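You operate a simulated robot arm through the tools that you are given. There is no shell and no other tool. Be economical: measure what you need, move in short steps, check, and stop when the job is done.

Carry out the task below with a simulated two-armed robot. There is one attempt and no reset: what you move stays moved.

Task
Screw the cap back on the green oil bottle.

It is judged by the outcome, as a careful person would: the job done as asked, and still so three seconds after it is handed in. It fails if anything else is knocked over, pushed out of place, dropped, spilled or broken. Lids that push on must go on centred and level and be pressed home; caps that screw on are set level and turned clockwise until they are tight.

Robot
Two 7-joint arms with four-finger grippers on one trunk, on a base that drives. Base frame: it is fixed to the floor where the robot stands at the start and does not move with it; the origin is under the middle of the robot, x ahead of it, y to its left, z up; the surface under the hand at the start is at about z = 900. Units: mm, degrees, N and s.
The left shoulder is at the start at [40, 181, 1204], the right one opposite. With the tool pointing down near the work surface each hand reaches from about 320 to 840 mm from the robot's upright axis, wherever it stands, measured 20 degrees to its own side. Payload 3.67 kg a hand.
Tool frame (each hand has its own): the origin (TCP) lies between the finger pads and is the grasp point; the fingertips stand 28 mm ahead of it; z points along the fingers, y is the line along which they close. Largest opening 112 mm; the body of the gripper starts 73 mm behind the TCP.
Orientation is that of the tool frame in the base frame, as a unit quaternion [w, x, y, z]. With the fingers straight down and closing along the base's y, the tool's x points along the base's -x, its y along +y and its z along -z.

Tools
- The arms move only by the tool drive_tool. It takes "left_moves", "right_moves" or both (then of equal length, played together; a hand with none holds still); each is a list of rows, each a list of 3 entries, a list of its own where there are three numbers: the turn, a rotation vector about the base's x, y, z in degrees, then the shift along the base's x, y, z in mm, then the gripper command, from -1 (shut) to 1 (fully open), values between in proportion. In form: [[[wx, wy, wz], [x, y, z], jaw], ...]. A call has 1 to 10 rows; each row is the pose to reach, as a shift and turn from the pose commanded when the call began. Each row takes 0.2 s and may step no farther than 50 mm and 8.6 degrees from the row before; otherwise, or with a gripper value out of range, the whole call is refused. Where a pose cannot be reached the arm comes as near as it can. A force on the tool above 40 N (or 10 N above the force at the start of the call, whichever is more), or a blocked arm, ends the call early, and 0.2 s more pass. The fingers move at their own pace and stop on an object; they squeeze with about 26 N. The grip force told is the motor's: it shows also when the fingers shut on nothing. Time passes only in rows, and 0.2 s behind the last, so rows that repeat a pose let the fingers close. The reply holds the time, the measured pose of the TCP, the force on the tool along the base axes, the opening and the grip force, in the units named above and with some noise, with the torque about the TCP (base axes, N m) and any sound that the robot's microphone picked up.
- Cameras (640 x 400 px; columns grow to the right, rows downward): "scene" is now at [107, 19.7, 1448.2]; the picture's right is [0.25, -0.97, 0.00], its down [-0.47, -0.12, -0.88] and it looks along [0.85, 0.21, -0.48] (base axes); focal length 268 px, centre (320, 200). "left" rides on the left gripper at [60, 18, -104] in its tool frame; the picture's right is [-0.29, 0.96, 0.00], its down [-0.80, -0.24, -0.55] and it looks along [-0.53, -0.16, 0.83] (tool axes); focal length 234 px, centre (320, 200). "right" rides on the right gripper at [60, -18, -104] in its tool frame; the picture's right is [0.29, 0.96, 0.00], its down [-0.80, 0.24, -0.55] and it looks along [-0.53, 0.16, 0.83] (tool axes); focal length 234 px, centre (320, 200). There is no depth. A picture from a camera that has moved, and an enlarged one, comes with that camera's place and axes in the base frame and with its lens. The place of the scene camera against the robot may be out by one fixed shift of up to 12 mm in any direction.
- get_image(camera): a new picture of that camera. It takes no simulated time.
- raise_lower(by): slides the trunk up (or, below 0, down) by that many mm; the arms and the scene camera ride with it, the base frame stays. It gives what a move gives, with no picture.
- roll_base(legs): drives the robot by 1 to 6 legs, each [ahead, left, turn to the left] in mm, mm and degrees, along the robot's own axes; the way and the turn of a leg run together, so that a leg with both is an arc; at most 1500 mm and 180 degrees a leg. The arms and the cameras ride along, it lands a little off, and it stops where it bumps. It gives what a move gives.
- turn_head(pan, tilt): turns the head with the scene camera to pan (to the left, within 86 degrees either way) and tilt (down, from -29 to 69), counted from straight ahead of the robot. It gives what a move gives.
- zoom(camera, box): a new picture of the part [left, top, right, bottom] of that camera's present view, enlarged. It takes no simulated time.
- finish_job(): hands the job in; it is judged then, once.

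Go step by step. Nothing tells you exact positions but the pictures and the camera data: compare them with the known pose of the tool, close in by small moves and look again before you grip or let go. The budget is 120 turns and 92 pictures, counting those below and the enlarged ones. Unless the task says otherwise, let go and move clear before handing in, and close with one line.

The tools are called after "Call:" as name(argument=value, ...) on one line, values as JSON. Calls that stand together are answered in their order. drive_tool: Moves the arms, as the interface text tells. Its arguments: {"type":"object","properties":{"left_moves":{"type":"array","items":{"type":"array"}},"right_moves":{"type":"array","items":{"type":"array"}}},"required":[]} The other tools are called the same way: raise_lower (by) slides the trunk up or down; roll_base (legs) drives the base; turn_head (pan, tilt) turns the head that bears the scene camera; get_image (camera) takes a picture; zoom (camera, box) takes an enlarged picture of a part of a camera's view; finish_job () hands the job in.

At the start:

```text
t: 0.0
left_ee_pos: [468.8, 474.2, 1258.1]
left_orientation: [0.0, 0.0, 1.0, -0.001]
left_wrist_force: [-0.5, -0.8, 0.8]
left_wrist_torque: [-0.01, -0.01, -0.01]
left_finger_gap: 111.9
left_grasp_force: 0.1
right_ee_pos: [505.9, -33.2, 1203.6]
right_orientation: [0.0, 0.0, 1.0, 0.0]
right_wrist_force: [-0.7, -0.5, 0.2]
right_wrist_torque: [-0.02, -0.03, 0.01]
right_finger_gap: 112.1
right_grasp_force: 0.1
trunk travel left (down, up): [-325.0, 189.0]
robot x, y, heading: [-3.5, -0.5, 0.1]
head pan, tilt: [14.2, 28.9]
```

scene: 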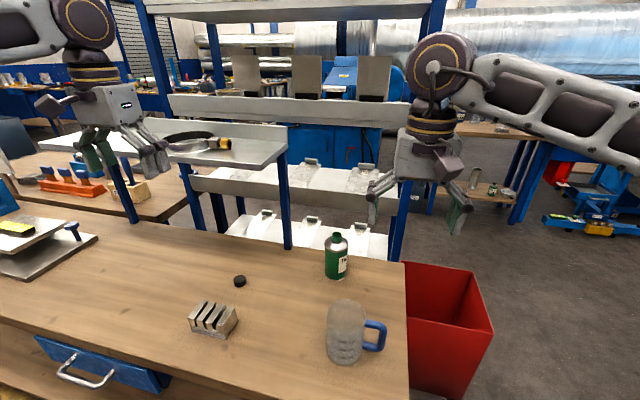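
right: 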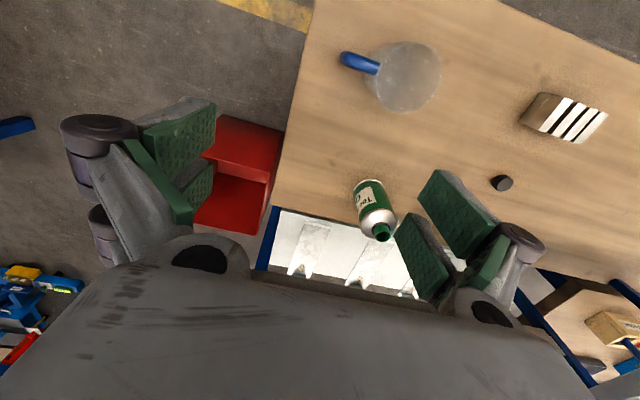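
left: 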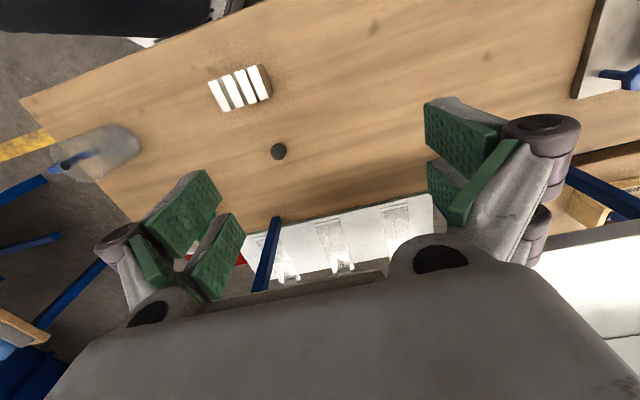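

The green bottle stands at about (655, 108) and a black cap lies on the bench at about (568, 357). I'll zoom in on both for detail.

Call:
zoom(camera="scene", box=[290, 220, 390, 290])

Call:
zoom(camera="scene", box=[180, 250, 280, 340])

Call:
zoom(camera="right", box=[330, 160, 530, 260])

```text
5.71 times, centred on (340, 255) of scene
camera zoom: at [107.0, 19.7, 1448.2], right [0.25, -0.97, 0.0], down [-0.47, -0.12, -0.88], along [0.85, 0.21, -0.48], focal length 1530 px, centre (206, -114)
```

zoom: 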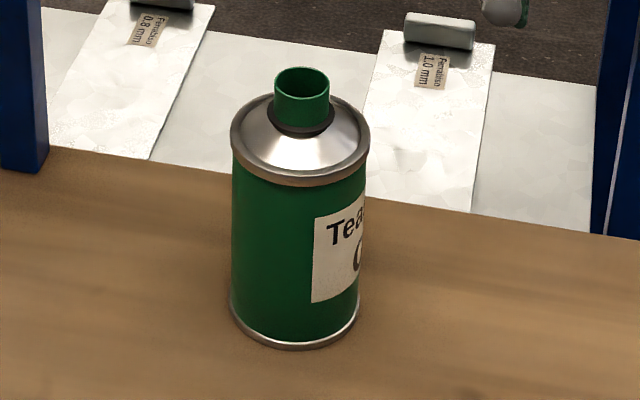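

```text
4.44 times, centred on (230, 295) of scene
camera zoom: at [107.0, 19.7, 1448.2], right [0.25, -0.97, 0.0], down [-0.47, -0.12, -0.88], along [0.85, 0.21, -0.48], focal length 1190 px, centre (720, -222)
```

zoom: 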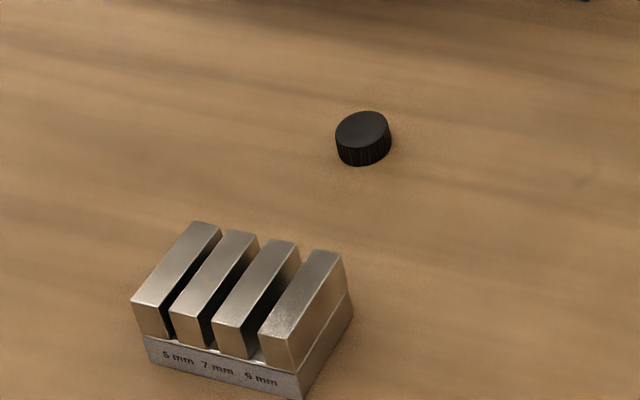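

```text
3.20 times, centred on (430, 210) of right
camera zoom: at [445.1, -51.6, 1309.6], right [-0.29, 0.96, 0.0], down [0.8, 0.24, 0.55], along [0.53, 0.16, -0.83], focal length 749 px, centre (-32, 168)
```

zoom: 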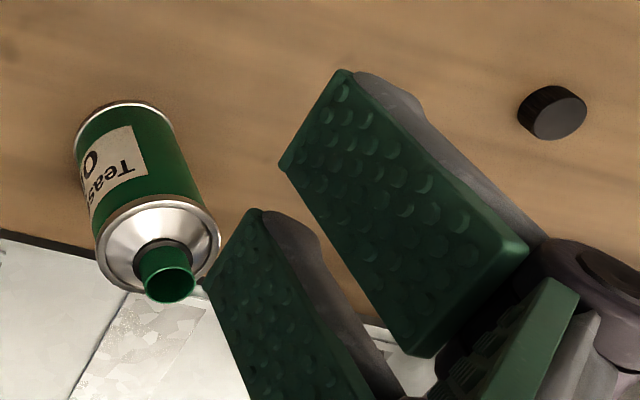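

The neck is open and the cap lies top up. I'll bring the left hand over the cap and look again.

Call:
drive_tool(left_moves=[[[0, 0, 0], [25, -30, -45], 1], [[0, 0, 0], [45, -60, -75], 1], [[0, 0, 0], [65, -85, -110], 0.3], [[0, 0, 0], [80, -100, -145], 0.3], [[0, 0, 0], [90, -110, -185], 0.3], [[0, 0, 0], [97, -117, -220], 0.3], [[0, 0, 0], [97, -117, -220], 0.3]])

Call:
get_image(camera="left")

Call:
get_image(camera="scene")

```text
refused: row 1 steps farther than a row can; nothing moved
```

```text
85 pictures are left
camera left: at [407.8, 493.1, 1363.9], right [0.29, 0.96, 0.0], down [0.8, -0.24, 0.55], along [0.53, -0.16, -0.83], focal length 234 px, centre (320, 200)
```

left: 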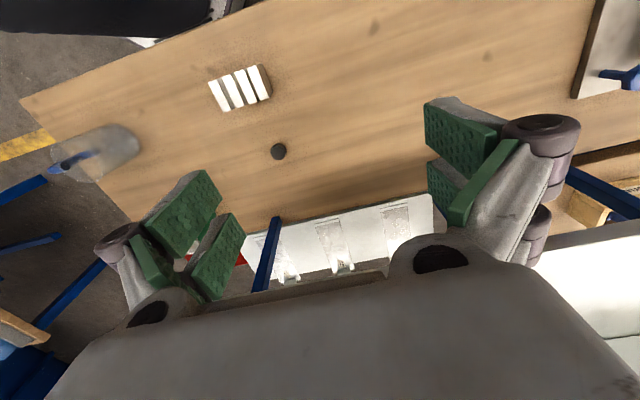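

```text
84 pictures are left
camera scene: at [107.0, 19.7, 1448.2], right [0.25, -0.97, 0.0], down [-0.47, -0.12, -0.88], along [0.85, 0.21, -0.48], focal length 268 px, centre (320, 200)
```

scene: 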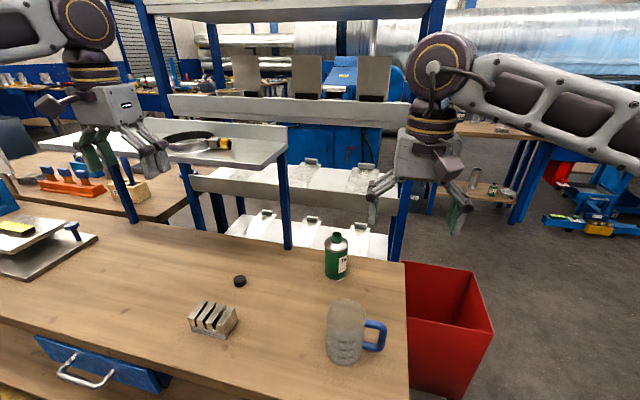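

Nothing moved since the first step was too long. Both cameras agree on the cap at about (560, 358), so I'll retry with shorter steps.

Call:
drive_tool(left_moves=[[[0, 0, 0], [15, -20, -35], 1], [[0, 0, 0], [30, -40, -70], 1], [[0, 0, 0], [45, -60, -105], 0.3], [[0, 0, 0], [60, -80, -140], 0.3], [[0, 0, 0], [75, -98, -175], 0.3], [[0, 0, 0], [91, -116, -215], 0.3], [[0, 0, 0], [91, -116, -235], 0.3]])

Call:
get_image(camera="left")

Call:
get_image(camera="scene")

```text
t: 1.6
left_ee_pos: [545.7, 357.0, 1033.1]
left_orientation: [0.009, -0.001, 1.0, 0.0]
left_wrist_force: [-0.7, 0.5, 0.9]
left_wrist_torque: [0.02, 0.02, -0.01]
left_finger_gap: 72.7
left_grasp_force: 0.1
right_ee_pos: [489.9, -32.1, 1212.3]
right_orientation: [0.007, -0.001, 1.0, 0.0]
right_wrist_force: [0.0, 0.5, 0.5]
right_wrist_torque: [0.05, -0.01, -0.02]
right_finger_gap: 112.0
right_grasp_force: 0.1
trunk travel left (down, up): [-325.0, 189.0]
robot x, y, heading: [-0.0, 6.4, 0.2]
head pan, tilt: [14.2, 28.9]
```

```text
83 pictures are left
camera left: at [482.7, 375.7, 1136.6], right [0.29, 0.96, 0.0], down [0.79, -0.24, 0.57], along [0.55, -0.16, -0.82], focal length 234 px, centre (320, 200)
```

left: 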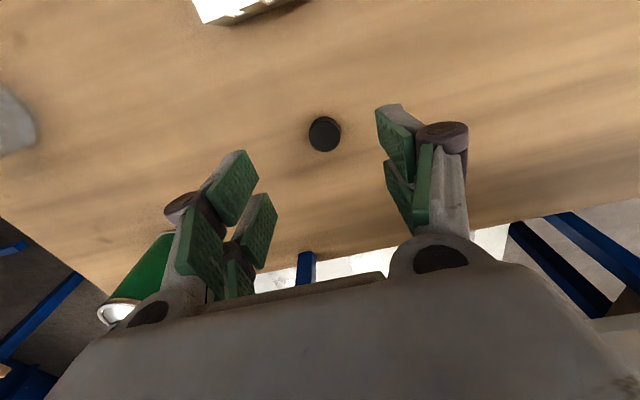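

```text
82 pictures are left
camera scene: at [88.2, 20.1, 1449.7], right [0.25, -0.97, 0.0], down [-0.46, -0.12, -0.88], along [0.85, 0.22, -0.47], focal length 268 px, centre (320, 200)
```

scene: 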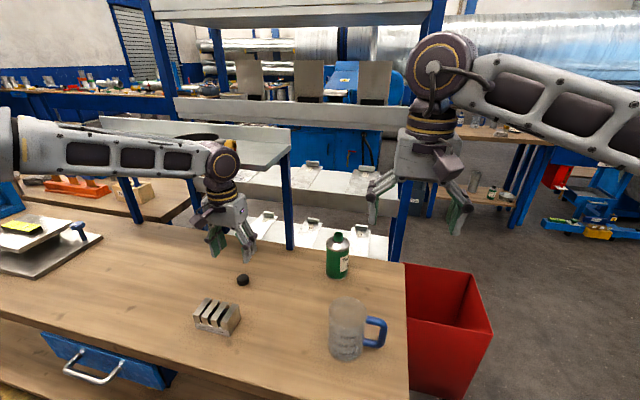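

The cap's centre is near (560, 358). The measured pose lags the command a bit, so I'll descend partway and check.

Call:
drive_tool(left_moves=[[[0, 0, 0], [4, 0, -25], 0.3], [[0, 0, 0], [8, 0, -50], 0.2], [[0, 0, 0], [8, 0, -50], 0.2], [[0, 0, 0], [8, 0, -50], 0.2]])

Call:
get_image(camera="left")

```text
t: 2.6
left_ee_pos: [564.2, 358.1, 964.3]
left_orientation: [-0.009, 0.002, 1.0, 0.0]
left_wrist_force: [-0.3, 0.0, -0.2]
left_wrist_torque: [0.03, -0.02, -0.04]
left_finger_gap: 67.1
left_grasp_force: 0.0
right_ee_pos: [509.6, -31.8, 1204.3]
right_orientation: [-0.002, 0.001, 1.0, -0.001]
right_wrist_force: [-0.2, 0.6, 0.1]
right_wrist_torque: [0.0, 0.05, 0.0]
right_finger_gap: 112.0
right_grasp_force: 0.0
trunk travel left (down, up): [-325.0, 189.0]
robot x, y, heading: [2.3, -1.4, -0.2]
head pan, tilt: [14.2, 28.9]
```

```text
81 pictures are left
camera left: at [507.0, 377.7, 1070.1], right [0.29, 0.96, 0.0], down [0.81, -0.24, 0.54], along [0.52, -0.16, -0.84], focal length 234 px, centre (320, 200)
```

left: 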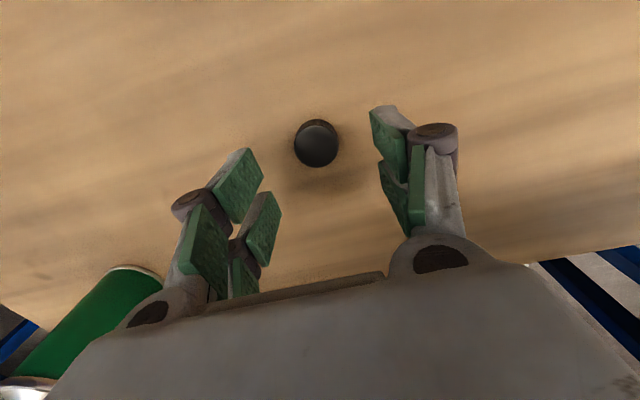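

The robot sways slightly after moves, so I'll let it settle and read the pose again.

Call:
drive_tool(left_moves=[[[0, 0, 0], [0, 0, 0], 0.1], [[0, 0, 0], [0, 0, 0], 0.1], [[0, 0, 0], [0, 0, 0], 0.1], [[0, 0, 0], [0, 0, 0], 0.1], [[0, 0, 0], [0, 0, 0], 0.1]])

Call:
get_image(camera="left")

```text
t: 3.8
left_ee_pos: [564.3, 359.0, 963.7]
left_orientation: [-0.009, 0.001, 1.0, 0.0]
left_wrist_force: [0.0, -0.3, -0.1]
left_wrist_torque: [0.01, -0.01, -0.01]
left_finger_gap: 61.7
left_grasp_force: 0.1
right_ee_pos: [511.4, -32.2, 1201.6]
right_orientation: [-0.003, 0.001, 1.0, 0.0]
right_wrist_force: [-0.7, -0.4, 0.5]
right_wrist_torque: [0.01, 0.06, 0.01]
right_finger_gap: 111.9
right_grasp_force: 0.0
trunk travel left (down, up): [-325.0, 189.0]
robot x, y, heading: [-0.8, 1.0, 0.0]
head pan, tilt: [14.2, 28.9]
```

```text
80 pictures are left
camera left: at [506.7, 377.8, 1070.2], right [0.29, 0.96, 0.0], down [0.81, -0.24, 0.54], along [0.51, -0.16, -0.84], focal length 234 px, centre (320, 200)
```

left: 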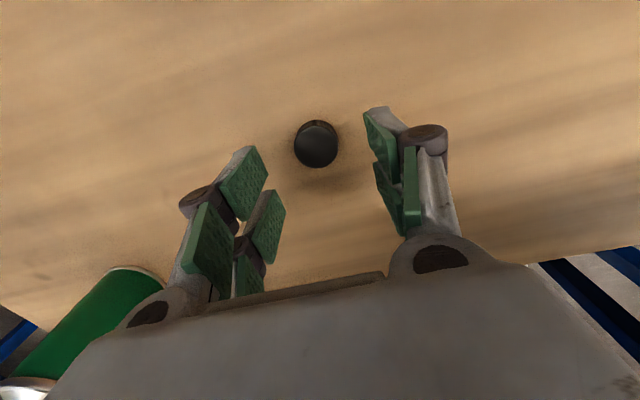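

Settled at (564, 359, 964) with about 1° of lean. I'll correct both, lower to about z 935 and close on the cap.

Call:
drive_tool(left_moves=[[[0, -0.5, 0], [-2, 0, -10], 0.0], [[0, -1, 0], [-4, 0, -20], 0.0], [[0, -1, 0], [-4, 0, -28], 0.0], [[0, -1, 0], [-4, 0, -28], 0.0], [[0, -1, 0], [-4, 0, -28], 0.0]])

Call:
get_image(camera="left")

Call:
zoom(camera="scene", box=[190, 230, 290, 310])

```text
t: 5.0
left_ee_pos: [563.6, 358.0, 946.1]
left_orientation: [0.009, 0.0, 1.0, 0.0]
left_wrist_force: [0.2, 0.5, 0.0]
left_wrist_torque: [0.01, -0.02, -0.01]
left_finger_gap: 55.9
left_grasp_force: 0.1
right_ee_pos: [506.6, -34.1, 1204.7]
right_orientation: [0.0, 0.001, 1.0, 0.0]
right_wrist_force: [0.8, 1.0, 0.6]
right_wrist_torque: [0.04, 0.0, 0.02]
right_finger_gap: 111.9
right_grasp_force: 0.0
trunk travel left (down, up): [-325.0, 189.0]
robot x, y, heading: [-0.0, 1.4, -0.0]
head pan, tilt: [14.2, 28.9]
```

```text
79 pictures are left
camera left: at [501.7, 376.5, 1049.9], right [0.29, 0.96, 0.0], down [0.79, -0.24, 0.57], along [0.55, -0.16, -0.82], focal length 234 px, centre (320, 200)
```

left: 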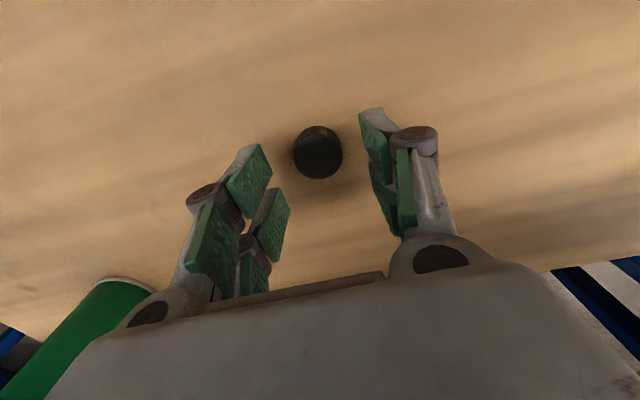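

```text
5.00 times, centred on (240, 270) of scene
camera zoom: at [107.6, 19.7, 1448.1], right [0.25, -0.97, 0.0], down [-0.47, -0.12, -0.87], along [0.85, 0.21, -0.48], focal length 1338 px, centre (720, -150)
```

zoom: 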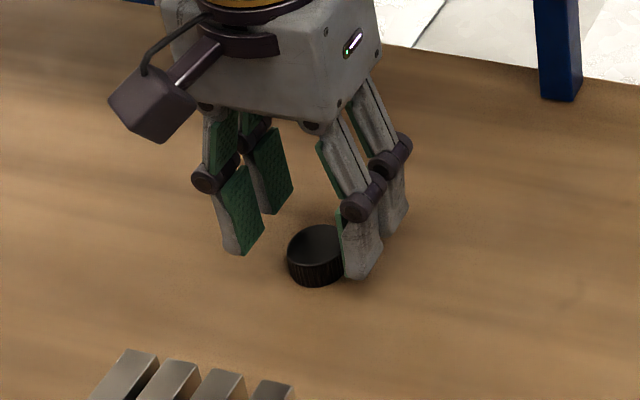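

Now settled, measured matches commanded; the cap is at about (561, 357). I'll correct slightly, lower to z 934 and close.

Call:
drive_tool(left_moves=[[[0, 0.5, 0], [-1, 0, -4], 0.0], [[0, 1, 0], [-3, -1, -8], 0.0], [[0, 1, 0], [-3, -1, -11], 0.0], [[0, 1, 0], [-3, -1, -11], 0.0], [[0, 1, 0], [-3, -1, -11], -0.2], [[0, 1, 0], [-3, -1, -11], -0.2]])

Call:
get_image(camera="left")

Call:
zoom(camera="scene", box=[190, 230, 290, 310])

```text
t: 6.4
left_ee_pos: [560.5, 356.0, 934.7]
left_orientation: [0.0, 0.0, 1.0, 0.001]
left_wrist_force: [-1.1, 0.1, 0.1]
left_wrist_torque: [0.04, -0.02, 0.03]
left_finger_gap: 45.1
left_grasp_force: 0.0
right_ee_pos: [506.2, -33.7, 1205.0]
right_orientation: [-0.001, 0.0, 1.0, 0.0]
right_wrist_force: [1.2, -0.3, 0.7]
right_wrist_torque: [0.01, -0.01, 0.01]
right_finger_gap: 112.1
right_grasp_force: 0.0
trunk travel left (down, up): [-325.0, 189.0]
robot x, y, heading: [0.3, 0.0, -0.2]
head pan, tilt: [14.2, 28.9]
```

```text
77 pictures are left
camera left: at [500.1, 375.5, 1040.1], right [0.29, 0.96, 0.0], down [0.8, -0.24, 0.55], along [0.53, -0.16, -0.83], focal length 234 px, centre (320, 200)
```

left: 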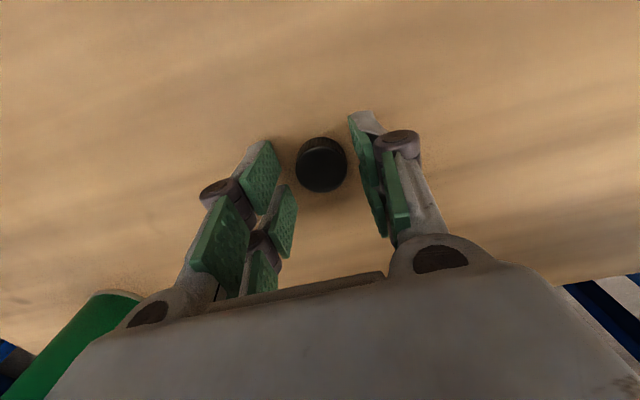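

```text
5.00 times, centred on (240, 270) of scene
camera zoom: at [107.0, 19.7, 1448.2], right [0.25, -0.97, 0.0], down [-0.47, -0.12, -0.88], along [0.85, 0.21, -0.48], focal length 1338 px, centre (720, -150)
```

zoom: 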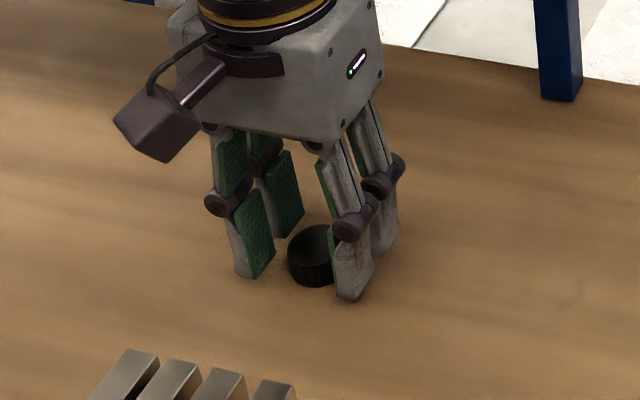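

Well centred. Closing on the cap.

Call:
drive_tool(left_moves=[[[0, 0, 0], [0, 1.5, 0], -0.3], [[0, 0, 0], [0, 1.5, 0], -0.5], [[0, 0, 0], [0, 1.5, 0], -1], [[0, 0, 0], [0, 1.5, 0], -1], [[0, 0, 0], [0, 1.5, 0], -1]])

Call:
get_image(camera="left")

```text
t: 7.6
left_ee_pos: [559.9, 359.1, 935.4]
left_orientation: [0.0, 0.0, 1.0, 0.0]
left_wrist_force: [-0.3, -0.2, -0.2]
left_wrist_torque: [0.0, -0.02, 0.0]
left_finger_gap: 27.1
left_grasp_force: 26.1
right_ee_pos: [505.4, -33.2, 1205.0]
right_orientation: [0.001, 0.0, 1.0, 0.0]
right_wrist_force: [-1.0, 0.0, -0.1]
right_wrist_torque: [-0.02, 0.04, 0.02]
right_finger_gap: 112.1
right_grasp_force: 0.0
trunk travel left (down, up): [-325.0, 189.0]
robot x, y, heading: [0.2, 4.4, -0.1]
head pan, tilt: [14.2, 28.9]
```

```text
75 pictures are left
camera left: at [499.6, 377.3, 1040.1], right [0.29, 0.96, 0.0], down [0.8, -0.24, 0.55], along [0.53, -0.16, -0.83], focal length 234 px, centre (320, 200)
```

left: 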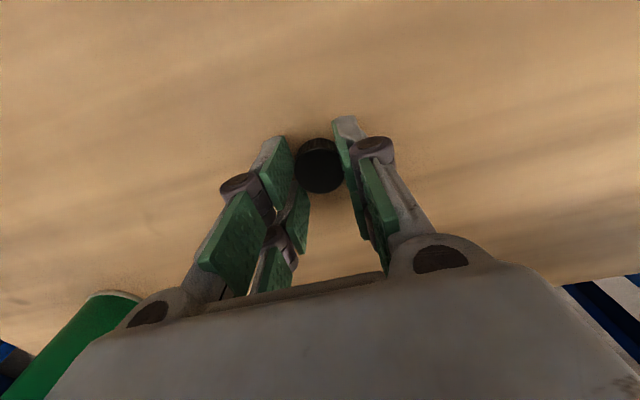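

The cap is gripped at 27 mm width. Lifting it straight up.

Call:
drive_tool(left_moves=[[[0, 0, 0], [0, 0, 15], -1], [[0, 0, 0], [0, 0, 35], -1], [[0, 0, 0], [0, 0, 65], -1], [[0, 0, 0], [0, 0, 95], -1], [[0, 0, 0], [0, 0, 125], -1], [[0, 0, 0], [0, 0, 155], -1], [[0, 0, 0], [0, 0, 185], -1], [[0, 0, 0], [0, 0, 200], -1]])

Call:
get_image(camera="left")

Call:
get_image(camera="scene")

```text
t: 9.0
left_ee_pos: [504.9, 361.0, 980.6]
left_orientation: [-0.109, 0.005, 0.994, 0.006]
left_wrist_force: [0.1, 1.0, 0.2]
left_wrist_torque: [0.0, -0.01, 0.03]
left_finger_gap: 27.0
left_grasp_force: 26.2
right_ee_pos: [502.0, -31.7, 1208.6]
right_orientation: [0.001, -0.001, 1.0, 0.0]
right_wrist_force: [0.5, 1.0, -0.3]
right_wrist_torque: [-0.01, 0.04, 0.01]
right_finger_gap: 112.0
right_grasp_force: 0.0
trunk travel left (down, up): [-325.0, 189.0]
robot x, y, heading: [-2.2, -1.1, 0.3]
head pan, tilt: [14.2, 28.9]
stopped in row 6 (left hand): the arm was blocked; the commanded pose is now the measured one
```

```text
74 pictures are left
camera left: at [468.2, 379.7, 1096.3], right [0.29, 0.95, -0.05], down [0.9, -0.26, 0.37], along [0.34, -0.15, -0.93], focal length 234 px, centre (320, 200)
```

left: 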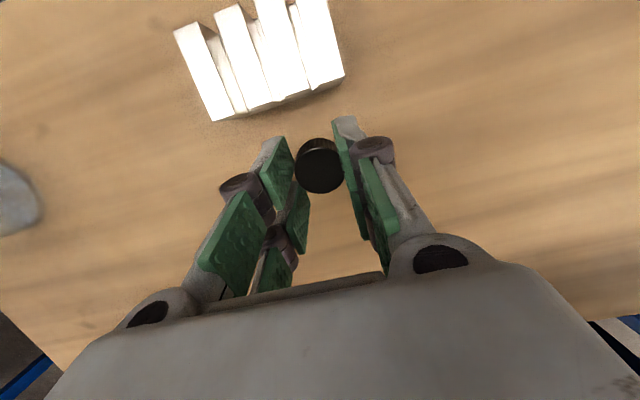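

```text
73 pictures are left
camera scene: at [102.2, 20.4, 1450.4], right [0.25, -0.97, 0.0], down [-0.47, -0.12, -0.88], along [0.85, 0.22, -0.48], focal length 268 px, centre (320, 200)
```

scene: 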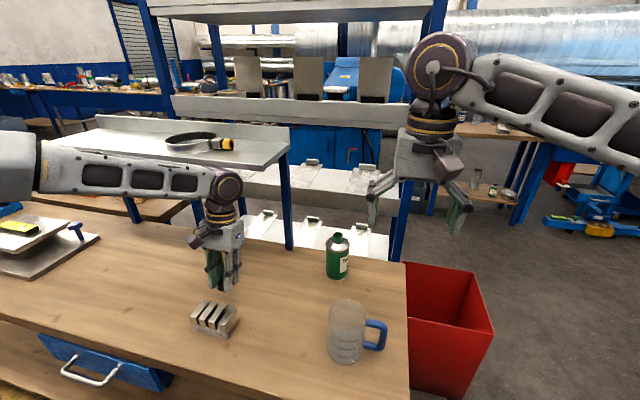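

The arm was blocked on the lift: the wrist met the shelf edge overhead at about x 620, z 1230. The pan on the shelf hasn't moved. I'll back off toward the robot, straighten the hand, then rise.

Call:
drive_tool(left_moves=[[[0, -2, 0], [-15, 0, 0], -1], [[0, -5, 0], [-30, 0, 0], -1], [[0, -8, 0], [-45, 0, 5], -1], [[0, -12, 0], [-60, 0, 10], -1], [[0, -12.5, 0], [-65, -5, 25], -1], [[0, -12.5, 0], [-65, -15, 45], -1], [[0, -12.5, 0], [-65, -25, 65], -1], [[0, -12.5, 0], [-65, -35, 85], -1], [[0, -12.5, 0], [-65, -45, 105], -1], [[0, -12.5, 0], [-65, -45, 105], -1]])

Call:
get_image(camera="scene")

Call:
zoom(camera="left", box=[220, 90, 420, 215])

```text
t: 11.2
left_ee_pos: [443.7, 315.4, 1085.3]
left_orientation: [0.002, 0.006, 1.0, 0.007]
left_wrist_force: [-0.4, -0.5, -0.8]
left_wrist_torque: [0.0, -0.03, -0.02]
left_finger_gap: 26.7
left_grasp_force: 26.0
right_ee_pos: [504.2, -33.0, 1204.9]
right_orientation: [0.0, -0.001, 1.0, 0.001]
right_wrist_force: [0.2, 0.5, 0.1]
right_wrist_torque: [-0.01, -0.03, -0.02]
right_finger_gap: 111.9
right_grasp_force: 0.1
trunk travel left (down, up): [-325.0, 189.0]
robot x, y, heading: [-1.0, 1.6, 0.3]
head pan, tilt: [14.2, 28.9]
```

```text
72 pictures are left
camera scene: at [105.5, 19.9, 1448.1], right [0.25, -0.97, 0.0], down [-0.47, -0.12, -0.88], along [0.85, 0.22, -0.48], focal length 268 px, centre (320, 200)
```

scene: 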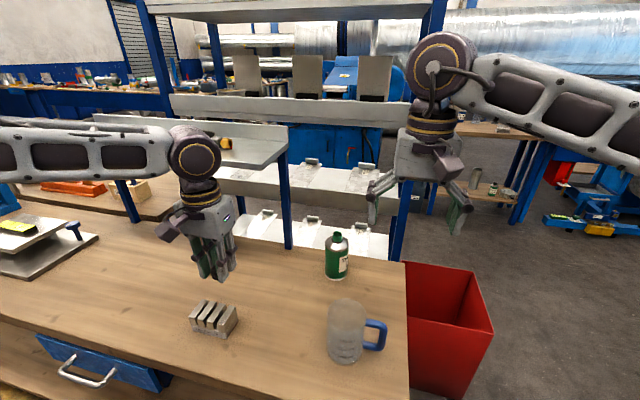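

```text
3.20 times, centred on (320, 152) of left
camera zoom: at [382.8, 333.7, 1189.9], right [0.3, 0.95, 0.01], down [0.79, -0.26, 0.55], along [0.53, -0.15, -0.83], focal length 749 px, centre (320, 352)
```

zoom: 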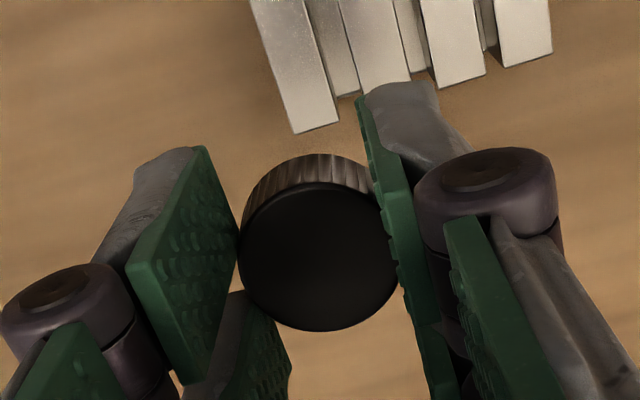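

The cap is held securely and nothing else was disturbed. Next the right hand will steady the bottle (axis about (650, 109), top about z 1047) from its right side; I'll turn the wrist first in clear space.

Call:
drive_tool(right_moves=[[[0, 0, -8], [0, -15, 0], 1], [[0, 0, -16], [0, -32, 0], 1], [[0, 0, -24], [0, -50, 0], 1], [[0, 0, -32], [0, -70, 0], 1], [[0, 0, -40], [0, -90, 0], 1], [[0, 0, -48], [0, -110, 0], 1], [[0, 0, -56], [0, -130, 0], 1], [[0, 0, -64], [0, -145, 0], 1], [[0, 0, -72], [0, -155, 0], 1], [[0, 0, -80], [0, -160, 0], 1]])

```text
t: 13.4
left_ee_pos: [443.4, 316.1, 1085.4]
left_orientation: [0.001, 0.005, 1.0, 0.008]
left_wrist_force: [0.7, -0.1, -0.2]
left_wrist_torque: [0.01, -0.01, 0.01]
left_finger_gap: 27.0
left_grasp_force: 26.3
right_ee_pos: [503.5, -192.3, 1203.9]
right_orientation: [0.0, 0.644, 0.765, 0.001]
right_wrist_force: [0.1, -0.5, -0.4]
right_wrist_torque: [0.0, 0.0, 0.01]
right_finger_gap: 112.1
right_grasp_force: 0.0
trunk travel left (down, up): [-325.0, 189.0]
robot x, y, heading: [1.4, -3.3, 0.5]
head pan, tilt: [14.2, 28.9]
```

Call:
drive_tool(right_moves=[[[0, 0, -8.3], [10, 0, -20], 1], [[0, 0, -16.6], [20, 0, -40], 1], [[0, 0, -25], [30, 0, -60], 1], [[0, 0, -25], [30, 0, -60], 1]])

Call:
drive_tool(right_moves=[[[7.7, -2.1, 0], [0, 0, 0], 1], [[15.5, -4.1, 0], [0, 0, 0], 1], [[23.2, -6.2, 0], [0, 0, 0], 1], [[30.9, -8.3, 0], [0, 0, 0], 1], [[38.6, -10.4, 0], [0, 0, 0], 1], [[46.4, -12.4, 0], [0, 0, 0], 1], [[54.1, -14.5, 0], [0, 0, 0], 1], [[62.8, -16.8, 0], [0, 0, 0], 1], [[62.8, -16.8, 0], [0, 0, 0], 1]])

Call:
get_image(camera="scene")

Call:
get_image(camera="right")

```text
t: 14.4
left_ee_pos: [443.5, 314.4, 1085.1]
left_orientation: [0.002, 0.006, 1.0, 0.007]
left_wrist_force: [-0.6, -0.2, 0.7]
left_wrist_torque: [-0.02, 0.0, 0.01]
left_finger_gap: 26.8
left_grasp_force: 25.3
right_ee_pos: [533.0, -194.1, 1144.2]
right_orientation: [0.001, 0.793, 0.609, 0.0]
right_wrist_force: [0.0, 0.7, 0.7]
right_wrist_torque: [0.01, -0.01, 0.01]
right_finger_gap: 112.0
right_grasp_force: 0.2
trunk travel left (down, up): [-325.0, 189.0]
robot x, y, heading: [-0.6, -0.7, -0.0]
head pan, tilt: [14.2, 28.9]
```

```text
refused: row 8 steps farther than a row can; nothing moved
```

```text
70 pictures are left
camera scene: at [105.0, 19.4, 1448.2], right [0.25, -0.97, 0.0], down [-0.47, -0.12, -0.88], along [0.85, 0.22, -0.48], focal length 268 px, centre (320, 200)
```

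scene: 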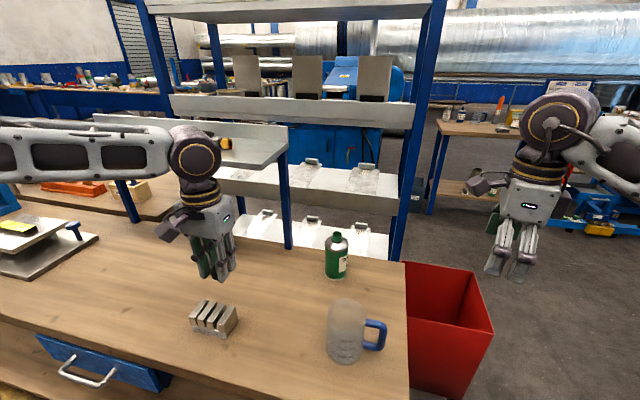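

```text
69 pictures are left
camera right: at [532.2, -131.3, 1248.9], right [1.0, 0.03, 0.0], down [0.02, -0.83, 0.55], along [0.02, -0.55, -0.83], focal length 234 px, centre (320, 200)
```

right: 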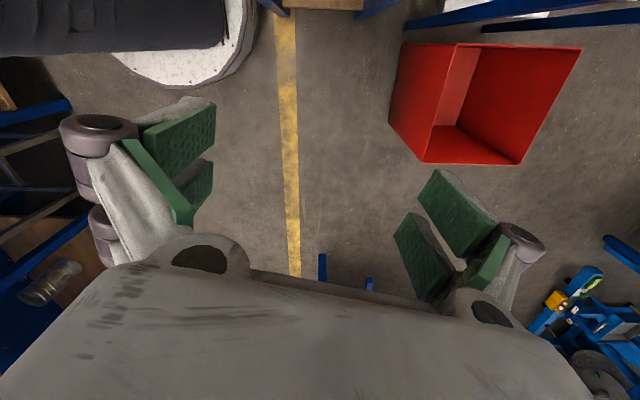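

Yaw reached. Now tilt the fingers toward the bottle in smaller steps.

Call:
drive_tool(right_moves=[[[7.82, -2.1, 0], [0, 0, 0], 1], [[15.64, -4.2, 0], [0, 0, 0], 1], [[23.46, -6.3, 0], [0, 0, 0], 1], [[31.28, -8.4, 0], [0, 0, 0], 1], [[39.1, -10.5, 0], [0, 0, 0], 1], [[46.92, -12.6, 0], [0, 0, 0], 1], [[54.74, -14.7, 0], [0, 0, 0], 1], [[62.56, -16.8, 0], [0, 0, 0], 1], [[62.56, -16.8, 0], [0, 0, 0], 1]])

Call:
get_image(camera="scene")

Call:
get_image(camera="right")

```text
t: 16.4
left_ee_pos: [443.3, 314.6, 1083.6]
left_orientation: [0.001, 0.005, 1.0, 0.007]
left_wrist_force: [-0.8, -0.1, 0.1]
left_wrist_torque: [-0.02, 0.04, 0.0]
left_finger_gap: 26.8
left_grasp_force: 26.3
right_ee_pos: [533.7, -192.8, 1144.4]
right_orientation: [-0.324, 0.67, 0.513, 0.426]
right_wrist_force: [0.1, 0.3, -0.2]
right_wrist_torque: [0.01, 0.0, 0.02]
right_finger_gap: 111.9
right_grasp_force: 0.0
trunk travel left (down, up): [-325.0, 189.0]
robot x, y, heading: [0.2, -1.1, -0.1]
head pan, tilt: [14.2, 28.9]
```

```text
68 pictures are left
camera scene: at [105.4, 19.7, 1448.2], right [0.25, -0.97, 0.0], down [-0.47, -0.12, -0.88], along [0.85, 0.22, -0.48], focal length 268 px, centre (320, 200)
```

scene: 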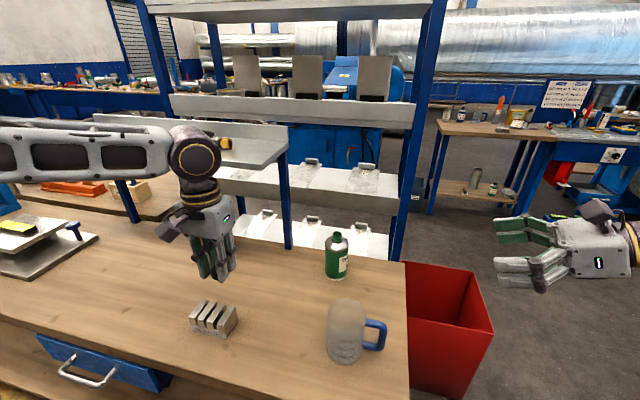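

```text
67 pictures are left
camera right: at [498.5, -254.3, 1244.3], right [0.96, -0.13, 0.26], down [0.01, -0.87, -0.48], along [0.29, 0.47, -0.83], focal length 234 px, centre (320, 200)
```

right: 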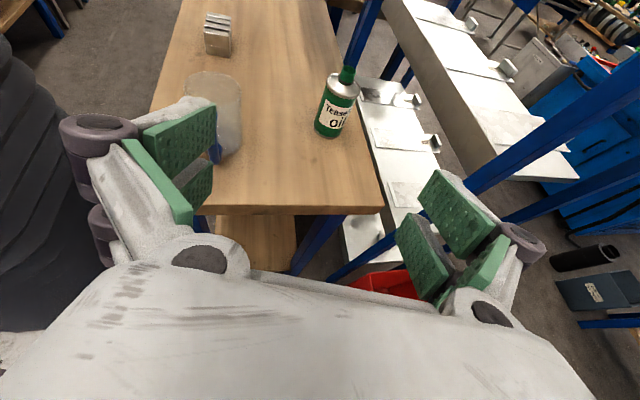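

The right hand reached the side-on pose. Moving it to a pre-grasp point about 150 mm short of the bottle.

Call:
drive_tool(right_moves=[[[0, 0, 0], [10, 20, -20], 1], [[0, 0, 0], [20, 40, -45], 1], [[0, 0, 0], [30, 60, -70], 1], [[0, 0, 0], [40, 80, -95], 1], [[0, 0, 0], [50, 100, -120], 0.9], [[0, 0, 0], [60, 120, -140], 0.9], [[0, 0, 0], [70, 140, -160], 0.9], [[0, 0, 0], [75, 150, -175], 0.9], [[0, 0, 0], [75, 157, -184], 0.9], [[0, 0, 0], [75, 157, -184], 0.9]])

Call:
get_image(camera="scene")

Call:
get_image(camera="right")

```text
t: 18.6
left_ee_pos: [443.6, 315.2, 1084.6]
left_orientation: [0.002, 0.006, 1.0, 0.007]
left_wrist_force: [-0.4, -0.3, 0.9]
left_wrist_torque: [0.01, -0.02, 0.02]
left_finger_gap: 26.9
left_grasp_force: 26.4
right_ee_pos: [607.4, -36.3, 960.4]
right_orientation: [-0.324, 0.671, 0.514, 0.425]
right_wrist_force: [-0.6, -0.2, 0.2]
right_wrist_torque: [0.0, 0.04, -0.01]
right_finger_gap: 106.2
right_grasp_force: 0.1
trunk travel left (down, up): [-325.0, 189.0]
robot x, y, heading: [0.6, -1.7, 0.2]
head pan, tilt: [14.2, 28.9]
```

```text
66 pictures are left
camera scene: at [105.3, 19.3, 1448.2], right [0.25, -0.97, 0.0], down [-0.47, -0.12, -0.88], along [0.85, 0.22, -0.48], focal length 268 px, centre (320, 200)
```

scene: 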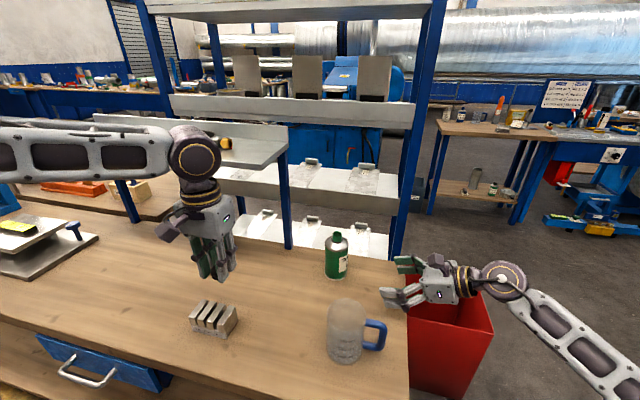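

```text
65 pictures are left
camera right: at [572.3, -97.7, 1059.5], right [0.96, -0.13, 0.26], down [0.01, -0.87, -0.48], along [0.29, 0.47, -0.83], focal length 234 px, centre (320, 200)
```

right: 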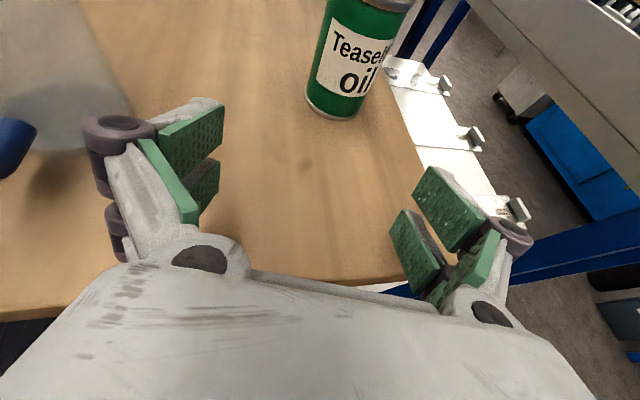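

The bottle sits dead ahead between the open fingers. I'll advance 75 mm and measure again.

Call:
drive_tool(right_moves=[[[0, 0, 0], [6, 17, -3], 0.9], [[0, 0, 0], [12, 34, -6], 0.9], [[0, 0, 0], [19, 52, -8], 0.9], [[0, 0, 0], [25, 70, -10], 0.9], [[0, 0, 0], [25, 70, -10], 0.9], [[0, 0, 0], [25, 70, -10], 0.9]])

Call:
get_image(camera="scene")

Call:
get_image(camera="right")

```text
t: 20.0
left_ee_pos: [443.9, 315.3, 1084.3]
left_orientation: [0.002, 0.005, 1.0, 0.008]
left_wrist_force: [0.0, 0.0, -0.3]
left_wrist_torque: [-0.03, -0.02, -0.01]
left_finger_gap: 26.9
left_grasp_force: 25.9
right_ee_pos: [632.9, 34.4, 951.1]
right_orientation: [-0.326, 0.669, 0.515, 0.425]
right_wrist_force: [0.1, 0.6, 0.4]
right_wrist_torque: [0.02, -0.02, 0.0]
right_finger_gap: 106.5
right_grasp_force: 0.1
trunk travel left (down, up): [-325.0, 189.0]
robot x, y, heading: [-1.0, -0.6, 0.1]
head pan, tilt: [14.2, 28.9]
```

```text
64 pictures are left
camera scene: at [105.5, 19.6, 1448.1], right [0.25, -0.97, 0.0], down [-0.47, -0.12, -0.88], along [0.85, 0.22, -0.48], focal length 268 px, centre (320, 200)
```

scene: 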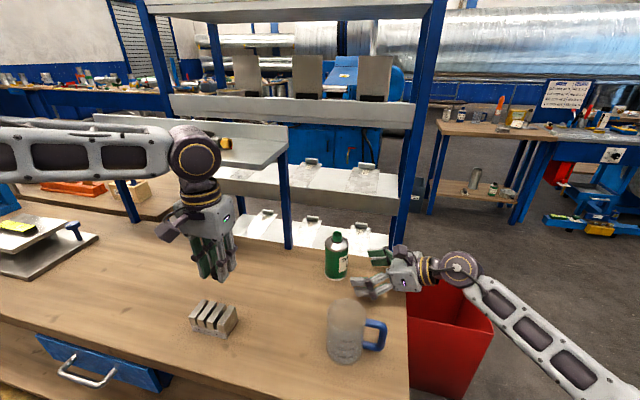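

```text
63 pictures are left
camera right: at [597.1, -28.5, 1049.9], right [0.96, -0.13, 0.26], down [0.01, -0.88, -0.48], along [0.29, 0.47, -0.83], focal length 234 px, centre (320, 200)
```

right: 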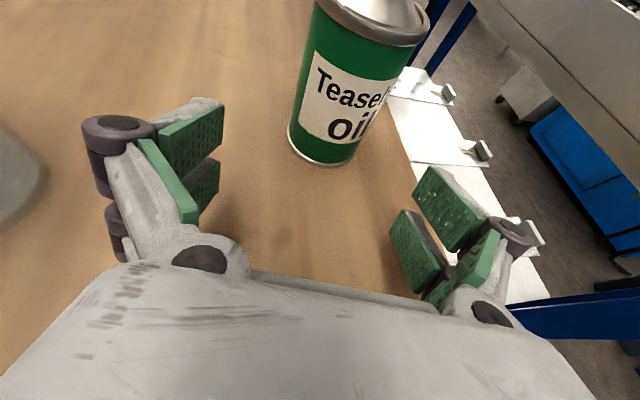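

Close-range measurement puts the bottle's axis near (664, 120). I'll line up laterally, advance partway, and recheck.

Call:
drive_tool(right_moves=[[[0, 0, 0], [8, 0, 0], 0.9], [[0, 0, 0], [12, 15, 0], 0.9], [[0, 0, 0], [16, 30, 0], 0.9], [[0, 0, 0], [20, 45, 0], 0.9], [[0, 0, 0], [22, 55, 0], 0.9], [[0, 0, 0], [22, 55, 0], 0.9]])

Call:
get_image(camera="right")

Call:
zoom(camera="scene", box=[290, 220, 410, 300])

```text
t: 21.4
left_ee_pos: [443.1, 316.2, 1085.3]
left_orientation: [0.002, 0.005, 1.0, 0.008]
left_wrist_force: [-0.3, -0.1, -0.3]
left_wrist_torque: [0.02, 0.01, 0.03]
left_finger_gap: 26.8
left_grasp_force: 26.4
right_ee_pos: [655.5, 89.1, 951.0]
right_orientation: [-0.325, 0.67, 0.515, 0.425]
right_wrist_force: [0.4, -0.4, 0.5]
right_wrist_torque: [0.0, 0.02, -0.02]
right_finger_gap: 106.5
right_grasp_force: 0.1
trunk travel left (down, up): [-325.0, 189.0]
robot x, y, heading: [-2.4, 1.0, 0.0]
head pan, tilt: [14.2, 28.9]
```

```text
62 pictures are left
camera right: at [619.9, 26.7, 1050.1], right [0.96, -0.13, 0.26], down [0.01, -0.87, -0.48], along [0.29, 0.47, -0.83], focal length 234 px, centre (320, 200)
```

right: 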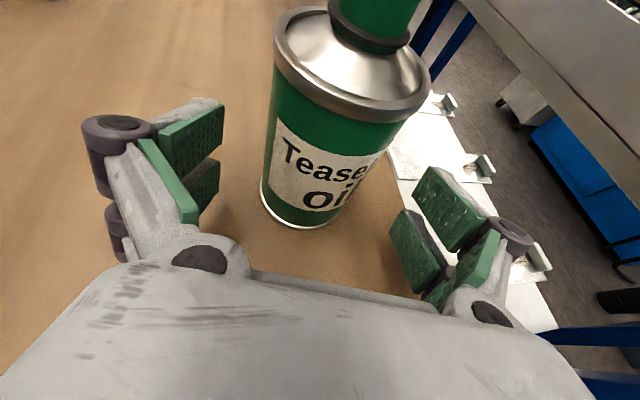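

```text
5.00 times, centred on (350, 260) of scene
camera zoom: at [105.3, 19.1, 1448.2], right [0.25, -0.97, 0.0], down [-0.47, -0.12, -0.88], along [0.85, 0.22, -0.48], focal length 1338 px, centre (170, -100)
```

zoom: 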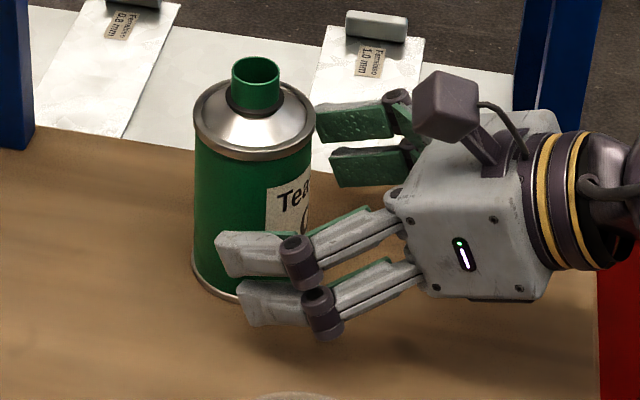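

Bottle axis refined to about (660, 120). Final advance, then close gently.

Call:
drive_tool(right_moves=[[[0, 0, 0], [0, 7, 0], 0.8], [[0, 0, 0], [1, 15, 0], 0.7], [[0, 0, 0], [2, 22, 0], 0.6], [[0, 0, 0], [4, 29, 0], 0.5], [[0, 0, 0], [4, 29, 0], 0.5], [[0, 0, 0], [4, 29, 0], 0.5]])

Call:
get_image(camera="right")

Call:
zoom(camera="scene", box=[290, 220, 410, 300])

```text
t: 22.8
left_ee_pos: [444.0, 314.3, 1084.7]
left_orientation: [0.002, 0.006, 1.0, 0.007]
left_wrist_force: [0.5, 1.2, 0.0]
left_wrist_torque: [-0.01, 0.01, 0.02]
left_finger_gap: 26.9
left_grasp_force: 26.3
right_ee_pos: [660.0, 117.8, 951.8]
right_orientation: [-0.324, 0.671, 0.514, 0.425]
right_wrist_force: [0.1, 0.0, -0.6]
right_wrist_torque: [0.02, 0.02, -0.03]
right_finger_gap: 84.0
right_grasp_force: 0.0
trunk travel left (down, up): [-325.0, 189.0]
robot x, y, heading: [-1.9, -1.9, 0.2]
head pan, tilt: [14.2, 28.9]
```

```text
60 pictures are left
camera right: at [624.0, 56.7, 1051.0], right [0.96, -0.13, 0.26], down [0.01, -0.88, -0.48], along [0.29, 0.47, -0.83], focal length 234 px, centre (320, 200)
```

right: 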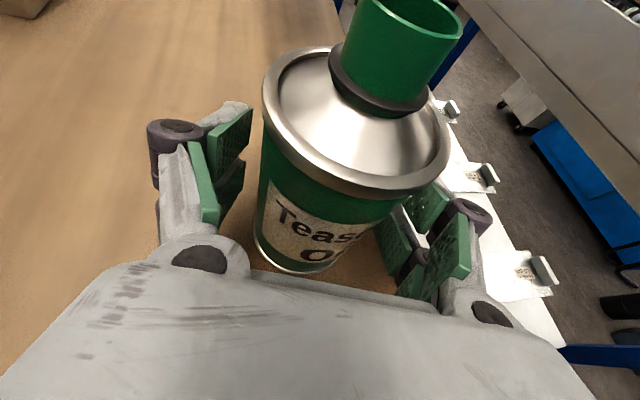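

```text
5.00 times, centred on (350, 260) of scene
camera zoom: at [105.4, 19.6, 1448.2], right [0.25, -0.97, 0.0], down [-0.47, -0.12, -0.88], along [0.85, 0.22, -0.48], focal length 1338 px, centre (170, -100)
```

zoom: 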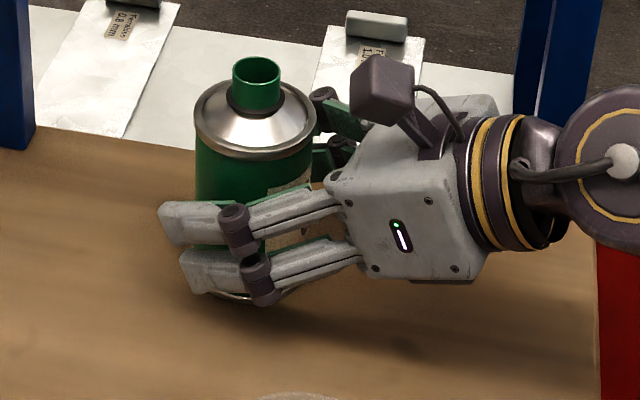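

The fingers straddle the bottle body nicely. Small +x centring, then closing in stages.

Call:
drive_tool(right_moves=[[[0, 0, 0], [2, -0.5, 0], 0.4], [[0, 0, 0], [3, -1, 0], 0.3], [[0, 0, 0], [3, -1, 0], 0.25], [[0, 0, 0], [3, -1, 0], 0.2], [[0, 0, 0], [3, -1, 0], 0.15], [[0, 0, 0], [3, -1, 0], 0.15]])

Call:
get_image(camera="right")

```text
t: 24.2
left_ee_pos: [442.8, 314.8, 1085.1]
left_orientation: [0.002, 0.004, 1.0, 0.007]
left_wrist_force: [0.0, 0.4, 0.1]
left_wrist_torque: [-0.01, -0.01, 0.0]
left_finger_gap: 27.3
left_grasp_force: 25.7
right_ee_pos: [663.3, 117.6, 953.2]
right_orientation: [-0.325, 0.67, 0.515, 0.425]
right_wrist_force: [-0.8, -0.4, 0.3]
right_wrist_torque: [0.0, 0.01, -0.01]
right_finger_gap: 65.1
right_grasp_force: 1.0
trunk travel left (down, up): [-325.0, 189.0]
robot x, y, heading: [-1.5, -2.9, 0.4]
head pan, tilt: [14.2, 28.9]
```

```text
58 pictures are left
camera right: at [627.0, 55.5, 1050.8], right [0.96, -0.13, 0.26], down [0.01, -0.87, -0.48], along [0.29, 0.47, -0.83], focal length 234 px, centre (320, 200)
```

right: 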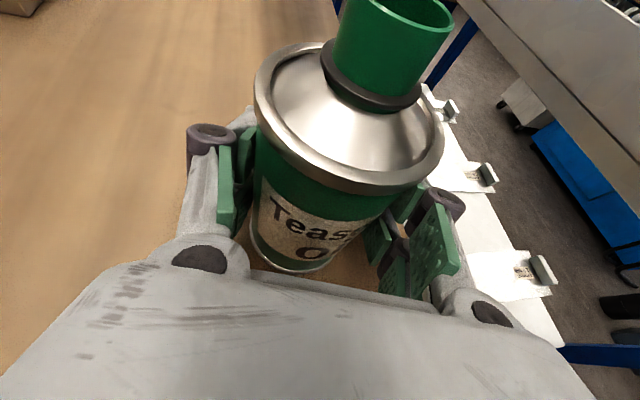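

Both pads are on the bottle at about 65 mm. Closing to grip.

Call:
drive_tool(right_moves=[[[0, 0, 0], [0, 0, 0], 0.05], [[0, 0, 0], [0, 0, 0], -0.1], [[0, 0, 0], [0, 0, 0], -1], [[0, 0, 0], [0, 0, 0], -1]])

Call:
get_image(camera="right")

Call:
zoom(camera="scene", box=[290, 220, 410, 300])

```text
t: 25.2
left_ee_pos: [443.2, 315.2, 1083.9]
left_orientation: [0.002, 0.005, 1.0, 0.007]
left_wrist_force: [-0.2, -0.4, -0.5]
left_wrist_torque: [-0.01, -0.02, 0.0]
left_finger_gap: 26.8
left_grasp_force: 26.1
right_ee_pos: [663.7, 117.0, 952.4]
right_orientation: [-0.326, 0.67, 0.515, 0.424]
right_wrist_force: [-1.3, -0.4, 1.0]
right_wrist_torque: [0.03, 0.07, 0.0]
right_finger_gap: 60.2
right_grasp_force: 26.1
trunk travel left (down, up): [-325.0, 189.0]
robot x, y, heading: [-0.4, -4.3, 0.5]
head pan, tilt: [14.2, 28.9]
```

```text
57 pictures are left
camera right: at [627.1, 55.4, 1050.8], right [0.96, -0.13, 0.26], down [0.01, -0.87, -0.48], along [0.29, 0.47, -0.83], focal length 234 px, centre (320, 200)
```

right: 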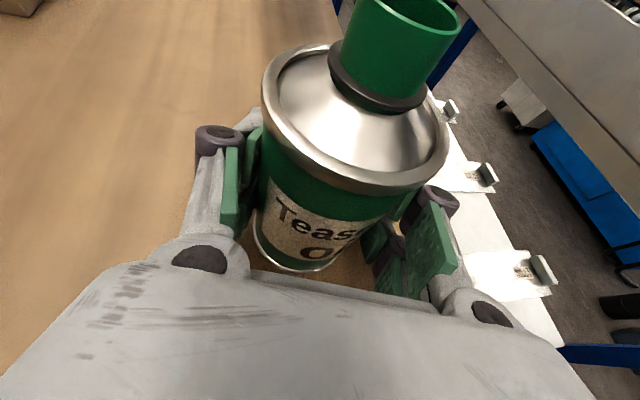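

```text
5.00 times, centred on (350, 260) of scene
camera zoom: at [105.2, 19.4, 1448.2], right [0.25, -0.97, 0.0], down [-0.47, -0.12, -0.88], along [0.85, 0.22, -0.48], focal length 1338 px, centre (170, -100)
```

zoom: 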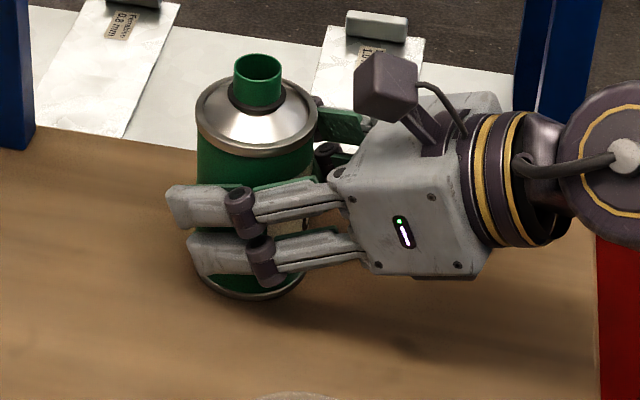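

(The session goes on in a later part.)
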